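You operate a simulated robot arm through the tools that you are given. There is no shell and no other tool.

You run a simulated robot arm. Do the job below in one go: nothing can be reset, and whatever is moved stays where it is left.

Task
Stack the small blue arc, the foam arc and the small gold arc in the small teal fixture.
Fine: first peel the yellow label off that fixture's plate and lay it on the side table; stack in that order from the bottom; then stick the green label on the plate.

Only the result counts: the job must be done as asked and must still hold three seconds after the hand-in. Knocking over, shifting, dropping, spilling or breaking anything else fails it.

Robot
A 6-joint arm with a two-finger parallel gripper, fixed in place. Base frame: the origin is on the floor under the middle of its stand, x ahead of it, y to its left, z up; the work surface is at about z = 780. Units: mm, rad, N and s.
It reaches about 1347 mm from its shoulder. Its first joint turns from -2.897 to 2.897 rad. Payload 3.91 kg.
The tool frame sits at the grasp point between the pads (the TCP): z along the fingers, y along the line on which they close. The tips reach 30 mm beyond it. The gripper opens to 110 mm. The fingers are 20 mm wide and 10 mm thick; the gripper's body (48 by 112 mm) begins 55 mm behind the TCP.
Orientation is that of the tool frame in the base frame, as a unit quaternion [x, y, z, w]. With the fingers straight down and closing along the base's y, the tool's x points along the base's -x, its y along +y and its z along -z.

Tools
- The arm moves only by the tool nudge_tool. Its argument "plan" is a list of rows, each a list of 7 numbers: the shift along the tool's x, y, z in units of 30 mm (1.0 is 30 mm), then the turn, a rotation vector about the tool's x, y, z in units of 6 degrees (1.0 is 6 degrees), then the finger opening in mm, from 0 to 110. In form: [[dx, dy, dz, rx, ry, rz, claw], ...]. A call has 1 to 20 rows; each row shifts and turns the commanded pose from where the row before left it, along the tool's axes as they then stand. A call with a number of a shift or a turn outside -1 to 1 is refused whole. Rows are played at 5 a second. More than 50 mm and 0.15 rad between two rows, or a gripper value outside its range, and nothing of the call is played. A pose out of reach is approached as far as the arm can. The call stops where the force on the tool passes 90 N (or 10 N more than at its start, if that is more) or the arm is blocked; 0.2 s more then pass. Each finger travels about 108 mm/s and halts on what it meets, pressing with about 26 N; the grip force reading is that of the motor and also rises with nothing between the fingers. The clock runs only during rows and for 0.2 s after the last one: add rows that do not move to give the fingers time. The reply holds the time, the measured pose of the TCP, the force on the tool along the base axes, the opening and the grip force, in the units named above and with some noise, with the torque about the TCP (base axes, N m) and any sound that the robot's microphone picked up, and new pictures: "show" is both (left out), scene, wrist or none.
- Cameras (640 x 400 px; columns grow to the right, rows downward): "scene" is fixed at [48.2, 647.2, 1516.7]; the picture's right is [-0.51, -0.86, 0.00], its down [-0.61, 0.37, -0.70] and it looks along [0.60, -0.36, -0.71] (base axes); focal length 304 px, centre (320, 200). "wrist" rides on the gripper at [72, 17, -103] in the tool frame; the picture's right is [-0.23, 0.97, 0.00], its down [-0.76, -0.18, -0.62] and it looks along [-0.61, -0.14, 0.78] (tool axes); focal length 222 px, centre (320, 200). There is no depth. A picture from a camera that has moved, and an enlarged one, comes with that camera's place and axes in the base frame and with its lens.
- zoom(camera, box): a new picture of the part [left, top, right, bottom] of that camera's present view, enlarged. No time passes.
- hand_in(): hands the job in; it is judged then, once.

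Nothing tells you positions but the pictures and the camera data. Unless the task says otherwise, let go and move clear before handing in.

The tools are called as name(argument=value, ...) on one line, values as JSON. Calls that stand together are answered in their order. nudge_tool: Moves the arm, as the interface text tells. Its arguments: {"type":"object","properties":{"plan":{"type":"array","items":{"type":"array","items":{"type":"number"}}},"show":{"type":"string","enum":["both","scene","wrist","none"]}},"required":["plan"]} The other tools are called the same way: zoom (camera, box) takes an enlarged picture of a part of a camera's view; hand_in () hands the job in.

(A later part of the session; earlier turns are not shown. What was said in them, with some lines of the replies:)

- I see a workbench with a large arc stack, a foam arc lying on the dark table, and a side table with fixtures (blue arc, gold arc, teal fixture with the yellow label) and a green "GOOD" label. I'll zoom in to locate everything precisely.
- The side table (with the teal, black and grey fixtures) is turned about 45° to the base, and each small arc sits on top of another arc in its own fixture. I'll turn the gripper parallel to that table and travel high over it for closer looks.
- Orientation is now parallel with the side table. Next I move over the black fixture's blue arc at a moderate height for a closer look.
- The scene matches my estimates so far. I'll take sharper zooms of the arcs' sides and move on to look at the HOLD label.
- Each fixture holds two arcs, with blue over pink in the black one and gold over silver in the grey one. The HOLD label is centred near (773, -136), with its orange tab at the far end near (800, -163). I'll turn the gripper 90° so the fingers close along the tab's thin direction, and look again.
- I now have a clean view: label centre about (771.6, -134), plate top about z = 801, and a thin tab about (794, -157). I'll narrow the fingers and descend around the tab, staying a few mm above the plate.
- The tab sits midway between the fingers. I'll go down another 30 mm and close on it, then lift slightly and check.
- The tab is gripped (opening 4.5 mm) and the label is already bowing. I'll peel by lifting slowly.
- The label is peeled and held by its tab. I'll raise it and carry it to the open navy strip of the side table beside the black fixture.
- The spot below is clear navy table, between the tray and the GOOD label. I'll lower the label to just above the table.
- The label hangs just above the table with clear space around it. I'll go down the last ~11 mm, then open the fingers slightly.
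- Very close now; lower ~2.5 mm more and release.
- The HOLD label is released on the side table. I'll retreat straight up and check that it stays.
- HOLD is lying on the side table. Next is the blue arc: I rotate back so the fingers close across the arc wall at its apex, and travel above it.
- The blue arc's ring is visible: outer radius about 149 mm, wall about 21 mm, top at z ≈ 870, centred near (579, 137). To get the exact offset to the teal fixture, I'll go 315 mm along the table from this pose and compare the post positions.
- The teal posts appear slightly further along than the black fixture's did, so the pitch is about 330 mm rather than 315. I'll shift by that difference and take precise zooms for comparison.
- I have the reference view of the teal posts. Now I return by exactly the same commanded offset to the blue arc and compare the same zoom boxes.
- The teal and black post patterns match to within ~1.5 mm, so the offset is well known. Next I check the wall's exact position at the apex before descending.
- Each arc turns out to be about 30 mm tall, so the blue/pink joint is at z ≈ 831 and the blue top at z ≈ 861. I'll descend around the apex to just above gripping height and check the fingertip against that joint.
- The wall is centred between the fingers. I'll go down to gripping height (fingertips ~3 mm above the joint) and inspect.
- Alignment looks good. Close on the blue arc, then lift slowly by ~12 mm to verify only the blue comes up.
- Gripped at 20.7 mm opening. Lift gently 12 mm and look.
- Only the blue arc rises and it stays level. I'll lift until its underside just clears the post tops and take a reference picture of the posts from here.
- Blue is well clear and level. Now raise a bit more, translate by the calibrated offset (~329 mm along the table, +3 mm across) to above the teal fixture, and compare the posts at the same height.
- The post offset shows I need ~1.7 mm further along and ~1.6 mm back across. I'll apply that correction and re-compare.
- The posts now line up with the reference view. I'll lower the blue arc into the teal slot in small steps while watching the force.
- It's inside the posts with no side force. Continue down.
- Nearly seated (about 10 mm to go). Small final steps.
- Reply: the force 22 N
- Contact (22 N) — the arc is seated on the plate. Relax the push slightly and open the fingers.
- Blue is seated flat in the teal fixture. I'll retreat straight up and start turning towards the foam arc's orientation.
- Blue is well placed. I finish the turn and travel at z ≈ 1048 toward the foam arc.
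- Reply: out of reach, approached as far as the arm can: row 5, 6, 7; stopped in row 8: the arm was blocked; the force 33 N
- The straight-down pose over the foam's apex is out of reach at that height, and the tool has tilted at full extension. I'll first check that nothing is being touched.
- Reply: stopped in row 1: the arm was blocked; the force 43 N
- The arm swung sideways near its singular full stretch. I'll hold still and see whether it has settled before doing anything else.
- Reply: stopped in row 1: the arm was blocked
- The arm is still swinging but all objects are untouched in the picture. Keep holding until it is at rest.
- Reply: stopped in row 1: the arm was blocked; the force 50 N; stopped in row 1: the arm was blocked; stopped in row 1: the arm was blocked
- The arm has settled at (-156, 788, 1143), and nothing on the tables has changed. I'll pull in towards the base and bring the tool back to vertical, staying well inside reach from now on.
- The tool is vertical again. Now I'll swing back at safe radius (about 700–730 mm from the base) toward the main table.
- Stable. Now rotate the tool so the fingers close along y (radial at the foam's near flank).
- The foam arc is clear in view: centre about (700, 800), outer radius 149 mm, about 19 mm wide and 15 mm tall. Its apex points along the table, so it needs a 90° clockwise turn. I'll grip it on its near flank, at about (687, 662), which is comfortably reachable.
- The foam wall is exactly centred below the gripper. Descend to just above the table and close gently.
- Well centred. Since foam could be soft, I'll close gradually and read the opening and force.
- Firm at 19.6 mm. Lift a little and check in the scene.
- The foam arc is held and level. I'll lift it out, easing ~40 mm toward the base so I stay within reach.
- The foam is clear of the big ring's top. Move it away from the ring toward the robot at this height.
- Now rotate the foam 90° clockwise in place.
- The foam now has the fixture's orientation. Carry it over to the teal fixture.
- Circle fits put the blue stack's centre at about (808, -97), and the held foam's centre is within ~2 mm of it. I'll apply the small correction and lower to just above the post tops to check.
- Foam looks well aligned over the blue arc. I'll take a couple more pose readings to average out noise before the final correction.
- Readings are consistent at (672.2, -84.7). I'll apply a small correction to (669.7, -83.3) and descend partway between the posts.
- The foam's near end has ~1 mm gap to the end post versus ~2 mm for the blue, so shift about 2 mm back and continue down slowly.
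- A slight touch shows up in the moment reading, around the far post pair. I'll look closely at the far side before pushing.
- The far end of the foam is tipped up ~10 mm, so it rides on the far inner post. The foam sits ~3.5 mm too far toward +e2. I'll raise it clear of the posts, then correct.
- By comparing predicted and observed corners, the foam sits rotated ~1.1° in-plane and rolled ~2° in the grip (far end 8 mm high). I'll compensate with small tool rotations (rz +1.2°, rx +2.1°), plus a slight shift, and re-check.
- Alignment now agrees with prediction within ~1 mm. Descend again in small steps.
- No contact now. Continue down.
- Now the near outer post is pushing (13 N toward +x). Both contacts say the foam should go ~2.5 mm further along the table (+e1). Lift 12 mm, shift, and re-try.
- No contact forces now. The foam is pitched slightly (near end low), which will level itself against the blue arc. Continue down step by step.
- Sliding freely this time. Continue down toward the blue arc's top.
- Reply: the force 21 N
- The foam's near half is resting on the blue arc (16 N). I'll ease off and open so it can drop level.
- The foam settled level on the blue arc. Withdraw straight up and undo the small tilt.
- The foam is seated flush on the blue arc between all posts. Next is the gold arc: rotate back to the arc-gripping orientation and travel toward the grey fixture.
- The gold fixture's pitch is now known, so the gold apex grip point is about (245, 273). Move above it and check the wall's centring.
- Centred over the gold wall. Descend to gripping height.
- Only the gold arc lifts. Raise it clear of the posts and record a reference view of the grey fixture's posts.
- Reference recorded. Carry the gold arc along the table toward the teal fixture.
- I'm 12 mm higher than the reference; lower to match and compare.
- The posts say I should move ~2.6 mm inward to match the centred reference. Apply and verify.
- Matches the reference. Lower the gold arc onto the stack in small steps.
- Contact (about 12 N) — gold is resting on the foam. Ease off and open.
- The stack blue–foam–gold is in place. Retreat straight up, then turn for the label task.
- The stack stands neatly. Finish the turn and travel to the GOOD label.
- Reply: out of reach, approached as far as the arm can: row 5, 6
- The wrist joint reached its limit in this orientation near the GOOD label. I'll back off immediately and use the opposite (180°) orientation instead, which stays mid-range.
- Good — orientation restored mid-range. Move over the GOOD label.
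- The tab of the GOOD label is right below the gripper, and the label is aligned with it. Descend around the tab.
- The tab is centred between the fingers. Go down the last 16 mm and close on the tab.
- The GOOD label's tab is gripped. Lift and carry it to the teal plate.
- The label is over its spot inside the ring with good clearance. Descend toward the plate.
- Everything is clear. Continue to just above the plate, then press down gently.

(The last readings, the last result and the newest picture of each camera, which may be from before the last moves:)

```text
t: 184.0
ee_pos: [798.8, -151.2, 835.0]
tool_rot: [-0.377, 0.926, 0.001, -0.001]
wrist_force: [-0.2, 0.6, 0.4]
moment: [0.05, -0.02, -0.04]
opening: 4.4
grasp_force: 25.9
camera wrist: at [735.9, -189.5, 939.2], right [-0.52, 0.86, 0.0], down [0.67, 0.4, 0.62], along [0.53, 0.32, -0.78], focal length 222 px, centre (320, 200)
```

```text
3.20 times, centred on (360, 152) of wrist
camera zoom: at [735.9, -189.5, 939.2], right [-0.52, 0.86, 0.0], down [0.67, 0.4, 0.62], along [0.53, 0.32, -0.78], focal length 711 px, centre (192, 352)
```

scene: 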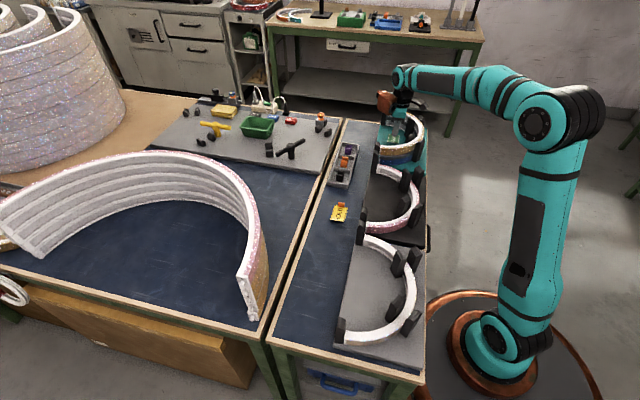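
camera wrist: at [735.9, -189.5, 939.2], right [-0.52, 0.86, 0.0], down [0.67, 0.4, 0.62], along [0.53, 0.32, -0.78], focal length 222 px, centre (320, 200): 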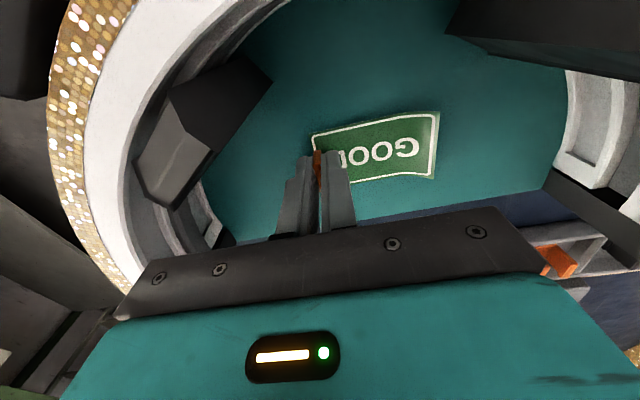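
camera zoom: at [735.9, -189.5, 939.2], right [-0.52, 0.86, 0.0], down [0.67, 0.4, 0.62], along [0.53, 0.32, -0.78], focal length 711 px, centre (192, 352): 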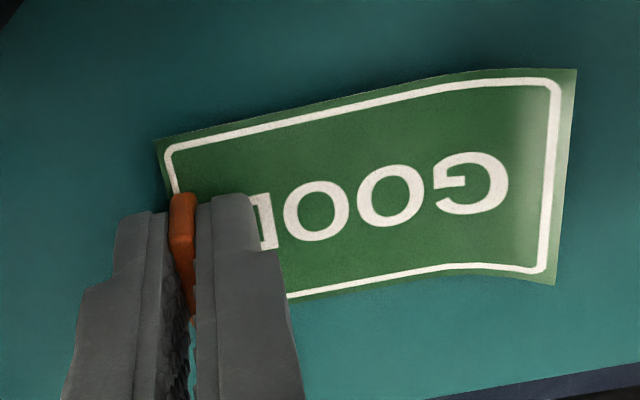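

nudge_tool(plan=[[0, 0, 0.04, 0, 0, 0, 0], [0, 0, 0, 0, 0, 0, 0]], show="none")

nudge_tool(plan=[[0, 0, 0.04, 0, 0, 0, 0], [0, 0, 0, 0, 0, 0, 0]], show="none")

nudge_tool(plan=[[0, 0, 0.03, 0, 0, 0, 0], [0, 0, 0, 0, 0, 0, 0]], show="wrist")

zoom(camera="wrist", box=[260, 90, 460, 215])

```text
t: 184.6
ee_pos: [799.4, -150.8, 834.0]
tool_rot: [-0.377, 0.926, 0.001, 0.0]
wrist_force: [0.5, 0.1, -1.0]
moment: [0.01, 0.03, 0.03]
opening: 4.3
grasp_force: 26.3
```

```text
t: 185.2
ee_pos: [799.6, -150.5, 832.6]
tool_rot: [-0.377, 0.926, 0.001, 0.0]
wrist_force: [0.9, 0.4, -0.3]
moment: [0.03, 0.0, -0.03]
opening: 4.5
grasp_force: 25.9
```

```text
t: 185.8
ee_pos: [799.7, -149.4, 831.9]
tool_rot: [-0.377, 0.926, 0.001, -0.001]
wrist_force: [-0.3, -0.4, 0.2]
moment: [0.0, 0.01, -0.01]
opening: 4.6
grasp_force: 26.0
camera wrist: at [736.2, -189.2, 935.8], right [-0.52, 0.86, 0.0], down [0.67, 0.4, 0.62], along [0.53, 0.32, -0.78], focal length 222 px, centre (320, 200)
```

wrist: 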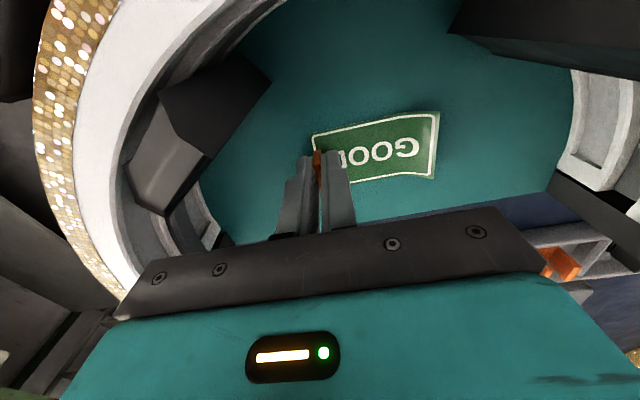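

```text
3.20 times, centred on (360, 152) of wrist
camera zoom: at [736.2, -189.2, 935.8], right [-0.52, 0.86, 0.0], down [0.67, 0.4, 0.62], along [0.53, 0.32, -0.78], focal length 711 px, centre (192, 352)
```

zoom: 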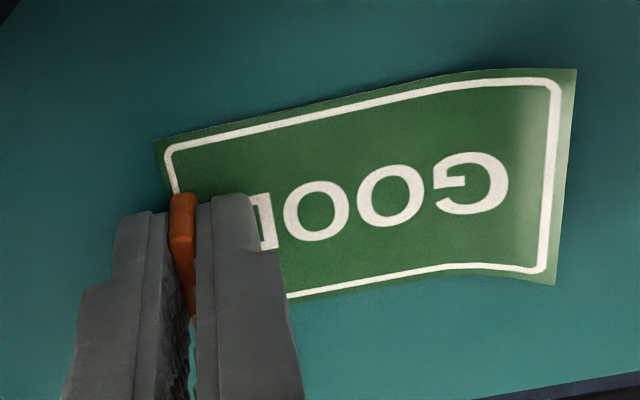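

nudge_tool(plan=[[0, 0, 0.04, 0, 0, 0, 0], [0, 0, 0, 0, 0, 0, 0]], show="none")

nudge_tool(plan=[[0, 0, 0.04, 0, 0, 0, 0], [0, 0, 0, 0, 0, 0, 0]], show="wrist")

zoom(camera="wrist", box=[260, 90, 460, 215])

zoom(camera="scene", box=[380, 120, 420, 150])

```text
t: 186.4
ee_pos: [800.0, -150.0, 830.9]
tool_rot: [-0.377, 0.926, 0.001, 0.002]
wrist_force: [5.0, 1.6, 17.2]
moment: [0.19, 0.0, -0.03]
opening: 4.5
grasp_force: 25.8
```

```text
t: 187.0
ee_pos: [799.5, -150.7, 830.7]
tool_rot: [-0.376, 0.927, -0.001, 0.001]
wrist_force: [7.5, 0.4, 31.1]
moment: [0.18, -0.02, -0.14]
opening: 4.5
grasp_force: 26.2
camera wrist: at [735.3, -189.5, 934.1], right [-0.52, 0.86, 0.0], down [0.67, 0.4, 0.63], along [0.54, 0.32, -0.78], focal length 222 px, centre (320, 200)
```

wrist: 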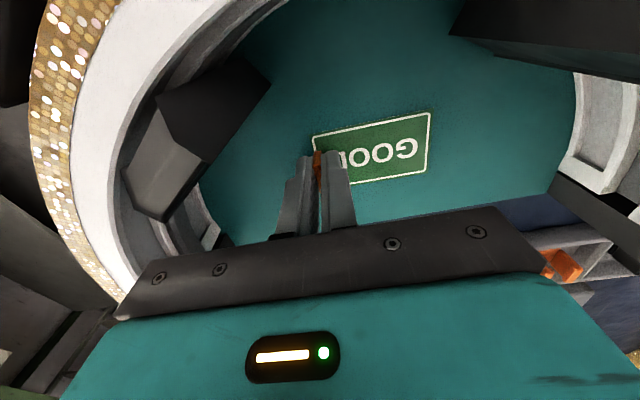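

```text
3.20 times, centred on (360, 152) of wrist
camera zoom: at [735.3, -189.5, 934.1], right [-0.52, 0.86, 0.0], down [0.67, 0.4, 0.63], along [0.54, 0.32, -0.78], focal length 711 px, centre (192, 352)
```

zoom: 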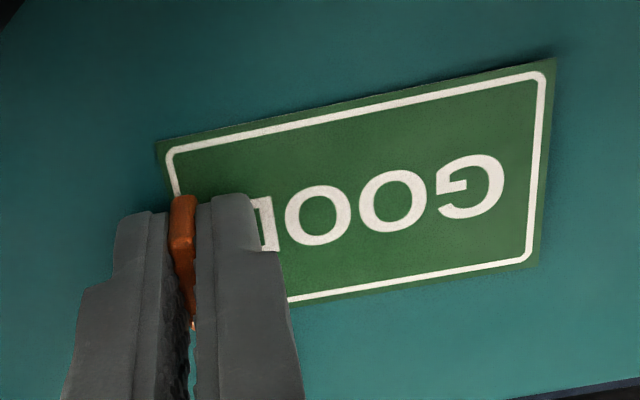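

```text
13.33 times, centred on (400, 135) of scene
camera zoom: at [48.2, 647.2, 1516.7], right [-0.51, -0.86, 0.0], down [-0.61, 0.37, -0.7], along [0.6, -0.36, -0.71], focal length 4058 px, centre (-747, 1067)
```

zoom: 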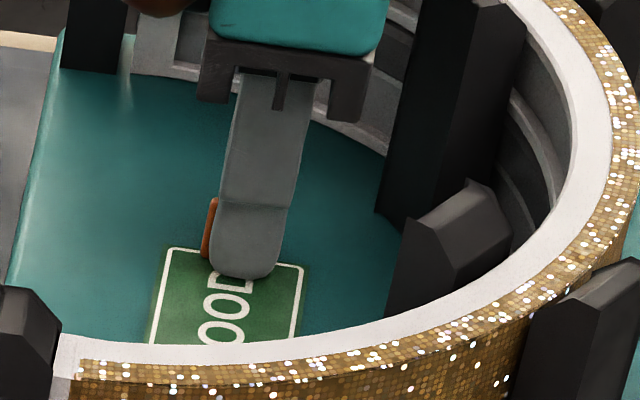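

The label flattened onto the plate when pressed (31 N) — it has stuck. Release the tab.

nudge_tool(plan=[[0, 0, -0.04, 0, 0, 0, 0], [0, 0, 0, 0, 0, 0, 12], [0, 0, 0, 0, 0, 0, 30], [0, 0, 0, 0, 0, 0, 30], [0, 0, 0, 0, 0, 0, 30]], show="wrist")

zoom(camera="wrist", box=[260, 90, 460, 215])

```text
t: 188.2
ee_pos: [797.1, -151.4, 830.9]
tool_rot: [-0.377, 0.926, 0.0, 0.0]
wrist_force: [2.0, -9.5, 15.5]
moment: [-0.12, 0.1, 0.07]
opening: 26.1
grasp_force: 0.0
camera wrist: at [735.4, -190.5, 934.3], right [-0.52, 0.86, 0.0], down [0.67, 0.4, 0.62], along [0.53, 0.32, -0.78], focal length 222 px, centre (320, 200)
```

wrist: 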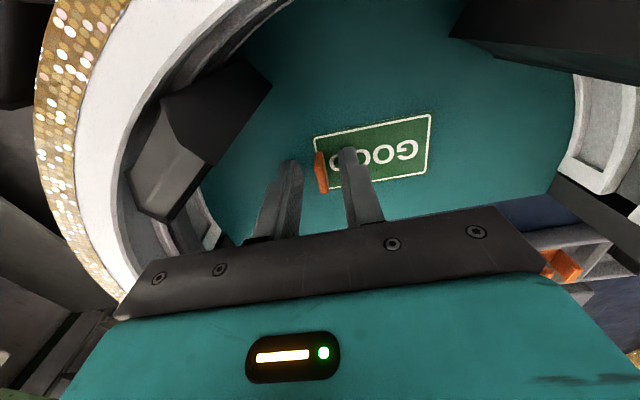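

```text
3.20 times, centred on (360, 152) of wrist
camera zoom: at [735.4, -190.5, 934.3], right [-0.52, 0.86, 0.0], down [0.67, 0.4, 0.62], along [0.53, 0.32, -0.78], focal length 711 px, centre (192, 352)
```

zoom: 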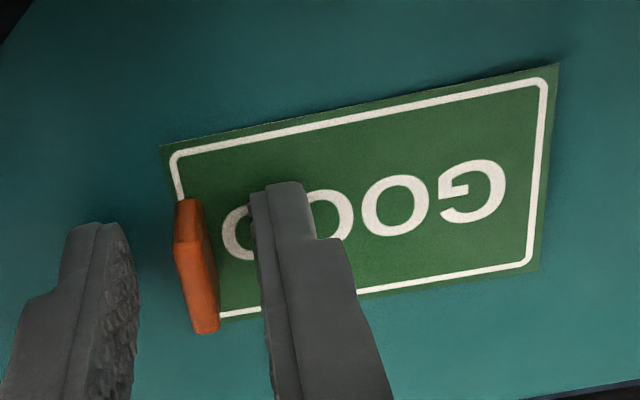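

The tips themselves are touching the plate (15 N), so lift straight up a little first, then check that the label stays.

nudge_tool(plan=[[0, 0, -0.1, 0, 0, 0, 30], [0, 0, -0.1, 0, 0, 0, 30], [0, 0, 0, 0, 0, 0, 30]], show="wrist")

zoom(camera="wrist", box=[260, 90, 460, 215])

```text
t: 189.0
ee_pos: [799.5, -149.4, 836.4]
tool_rot: [-0.378, 0.926, 0.001, 0.0]
wrist_force: [-0.6, 0.1, -0.2]
moment: [0.01, 0.02, 0.03]
opening: 30.0
grasp_force: 0.1
camera wrist: at [735.6, -189.1, 940.6], right [-0.52, 0.86, 0.0], down [0.67, 0.4, 0.62], along [0.53, 0.32, -0.78], focal length 222 px, centre (320, 200)
```

wrist: 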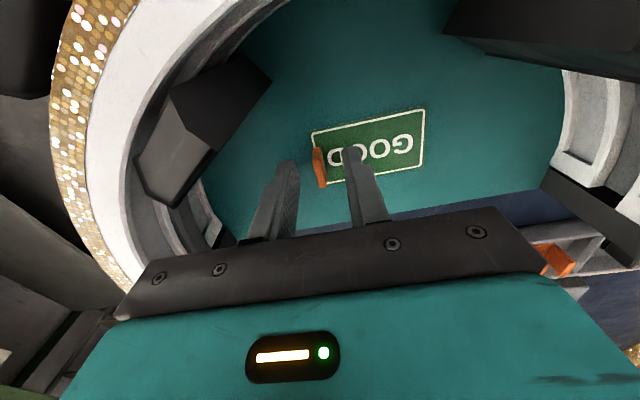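

```text
3.20 times, centred on (360, 152) of wrist
camera zoom: at [735.6, -189.1, 940.6], right [-0.52, 0.86, 0.0], down [0.67, 0.4, 0.62], along [0.53, 0.32, -0.78], focal length 711 px, centre (192, 352)
```

zoom: 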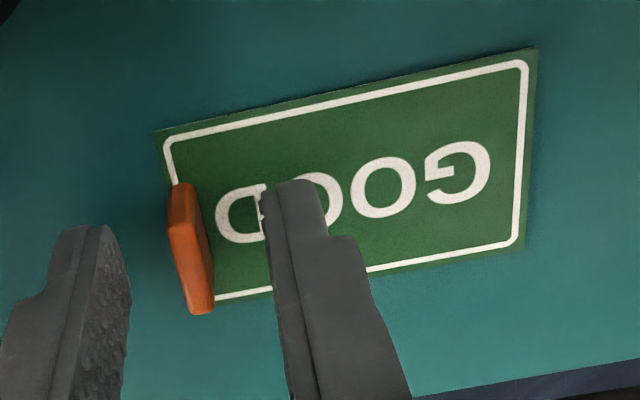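

The label is flat and stuck. Retreat straight up out of the ring and inspect everything.

nudge_tool(plan=[[0, 0, -0.5, 0, 0, 0, 30], [0, 0, -0.8, 0, 0, 0, 30], [0, 0, -0.9, 0, 0, 0, 30], [0, 0, -0.9, 0, 0, 0, 30], [0, 0, -0.9, 0, 0, 0, 30], [0, 0, -0.9, 0, 0, 0, 30], [0, 0, -0.9, 0, 0, 0, 30], [0, 0, -0.9, 0, 0, 0, 30], [0, 0, -0.5, 0, 0, 0, 30], [0, 0, 0, 0, 0, 0, 30]], show="both")

zoom(camera="scene", box=[350, 90, 440, 180])

zoom(camera="wrist", box=[160, 0, 560, 200])

zoom(camera="scene", box=[310, 180, 440, 350])

```text
t: 191.2
ee_pos: [800.0, -150.4, 1052.9]
tool_rot: [-0.377, 0.926, 0.002, 0.0]
wrist_force: [-0.1, -0.4, 0.0]
moment: [0.0, 0.02, -0.05]
opening: 30.0
grasp_force: 0.1
camera wrist: at [736.6, -190.0, 1157.1], right [-0.52, 0.86, 0.0], down [0.67, 0.4, 0.62], along [0.53, 0.32, -0.78], focal length 222 px, centre (320, 200)
```

scene: 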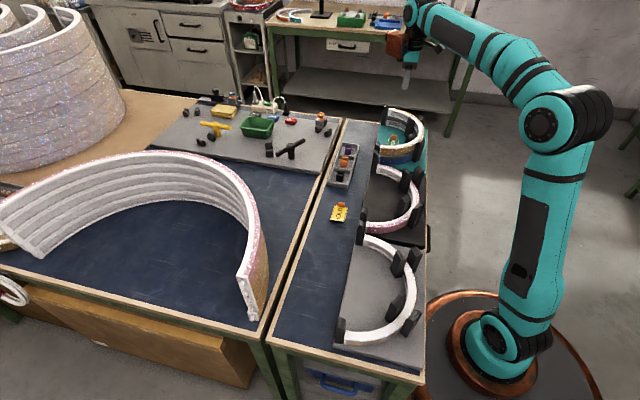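
wrist: 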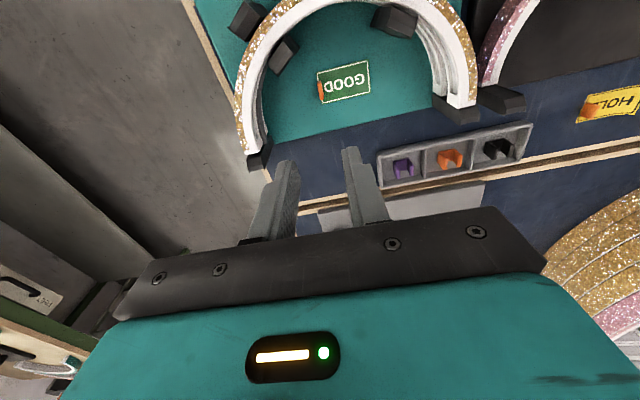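

```text
4.44 times, centred on (395, 135) of scene
camera zoom: at [48.2, 647.2, 1516.7], right [-0.51, -0.86, 0.0], down [-0.61, 0.37, -0.7], along [0.6, -0.36, -0.71], focal length 1352 px, centre (-13, 489)
```

zoom: 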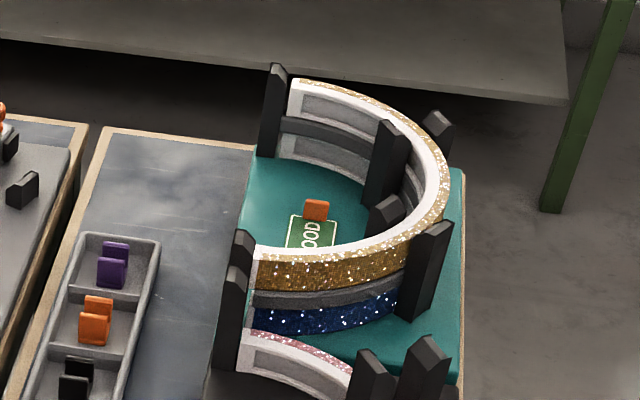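

```text
1.60 times, centred on (360, 100) of wrist
camera zoom: at [736.6, -190.0, 1157.1], right [-0.52, 0.86, 0.0], down [0.67, 0.4, 0.62], along [0.53, 0.32, -0.78], focal length 355 px, centre (256, 360)
```

zoom: 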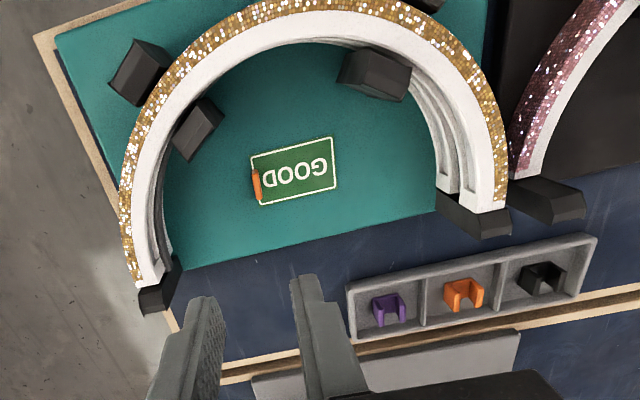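

```text
2.35 times, centred on (375, 265) of scene
camera zoom: at [48.2, 647.2, 1516.7], right [-0.51, -0.86, 0.0], down [-0.61, 0.37, -0.7], along [0.6, -0.36, -0.71], focal length 716 px, centre (191, 47)
```

zoom: 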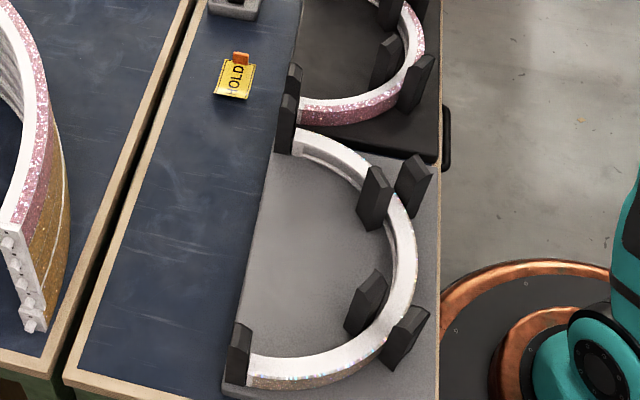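

The green label is stuck on the teal plate, the blue–foam–gold stack stands inside the posts, HOLD lies on the side table and everything else looks undisturbed. I'll move the arm well clear and take a last look.

nudge_tool(plan=[[0, 0.5, -0.3, 0, 0, 0, 30], [0, 0.9, -0.3, 0, 0, 0, 30], [0, 0.9, -0.3, 0, 0, 0, 30], [0, 0.9, 0, 0, 0, 0, 30], [0, 0.9, 0, 0, 0, 0, 30], [0, 0.9, 0, 0, 0, 0, 30], [0, 0.9, 0, 0, 0, 0, 30], [0, 0.5, 0, 0, 0, 0, 30], [0, 0, 0, 0, 0, 0, 30], [0, 0, 0, 0, 0, 0, 30], [0, 0, 0, 0, 0, 0, 30]], show="both")

zoom(camera="scene", box=[350, 90, 440, 180])

zoom(camera="scene", box=[150, 80, 380, 230])

```text
t: 193.6
ee_pos: [663.6, -16.1, 1079.6]
tool_rot: [-0.376, 0.926, 0.002, 0.0]
wrist_force: [-0.6, 0.4, -0.6]
moment: [-0.02, 0.01, 0.01]
opening: 30.1
grasp_force: 0.1
camera wrist: at [600.5, -54.7, 1183.3], right [-0.52, 0.86, 0.0], down [0.67, 0.4, 0.62], along [0.53, 0.32, -0.78], focal length 222 px, centre (320, 200)
```

scene: 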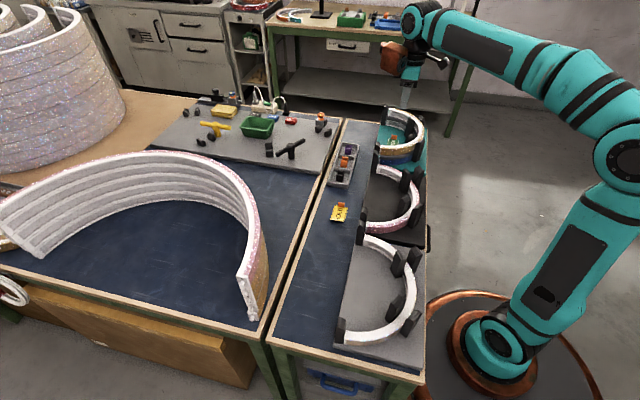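
wrist: 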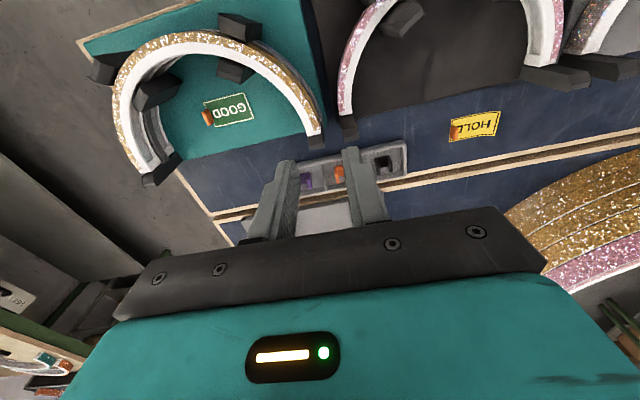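

```text
4.44 times, centred on (395, 135) of scene
camera zoom: at [48.2, 647.2, 1516.7], right [-0.51, -0.86, 0.0], down [-0.61, 0.37, -0.7], along [0.6, -0.36, -0.71], focal length 1352 px, centre (-13, 489)
```

zoom: 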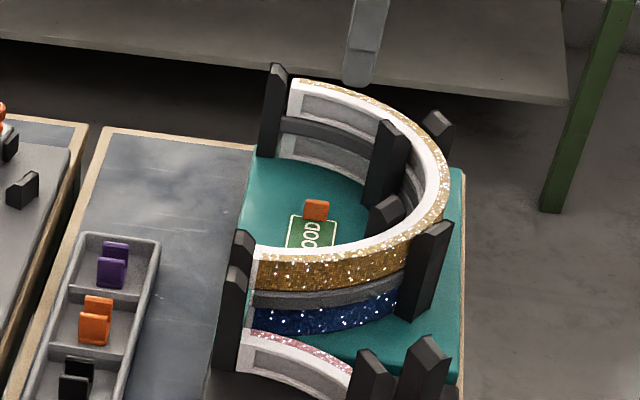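

```text
2.67 times, centred on (265, 155) of scene
camera zoom: at [48.2, 647.2, 1516.7], right [-0.51, -0.86, 0.0], down [-0.61, 0.37, -0.7], along [0.6, -0.36, -0.71], focal length 812 px, centre (467, 320)
```

zoom: 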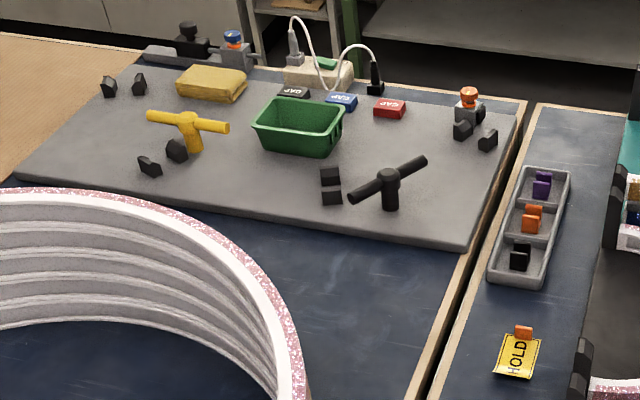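

The blue, foam and gold arcs are stacked in that order in the small teal fixture. The green label is stuck on its plate, and the yellow label lies on the side table. Everything else looks undisturbed and the arm is clear, so I'm handing in.

hand_in()

```text
The job is handed in.
```

The job is handed in. In the last pictures the small teal fixture held the blue arc, the foam arc and the gold arc, in that order from the bottom.

- **Labels:** The yellow HOLD label came off first and lies on the navy strip of the side table, slightly curled. The green GOOD label went on last. It lies flat on the fixture's plate, in about the same spot the yellow one had.
- **Stack:** All three arcs sit level between the fixture's posts. The foam arc is a few millimetres off centre along the table, but still between the posts.
- **Arm swing:** While I was reaching for the foam arc, the arm went past its reach and swung wildly for about two seconds. I saw no contact during the swing. Later pictures show the pink and silver arcs, the tray and the large arcs where they were.
- **Wrist limit:** Near the green label the wrist hit a joint limit. I backed off and approached with the gripper turned around.

I used an anywhere-on-the-plate reading for the green label, and took the narrow table with the fixtures to be the side table.
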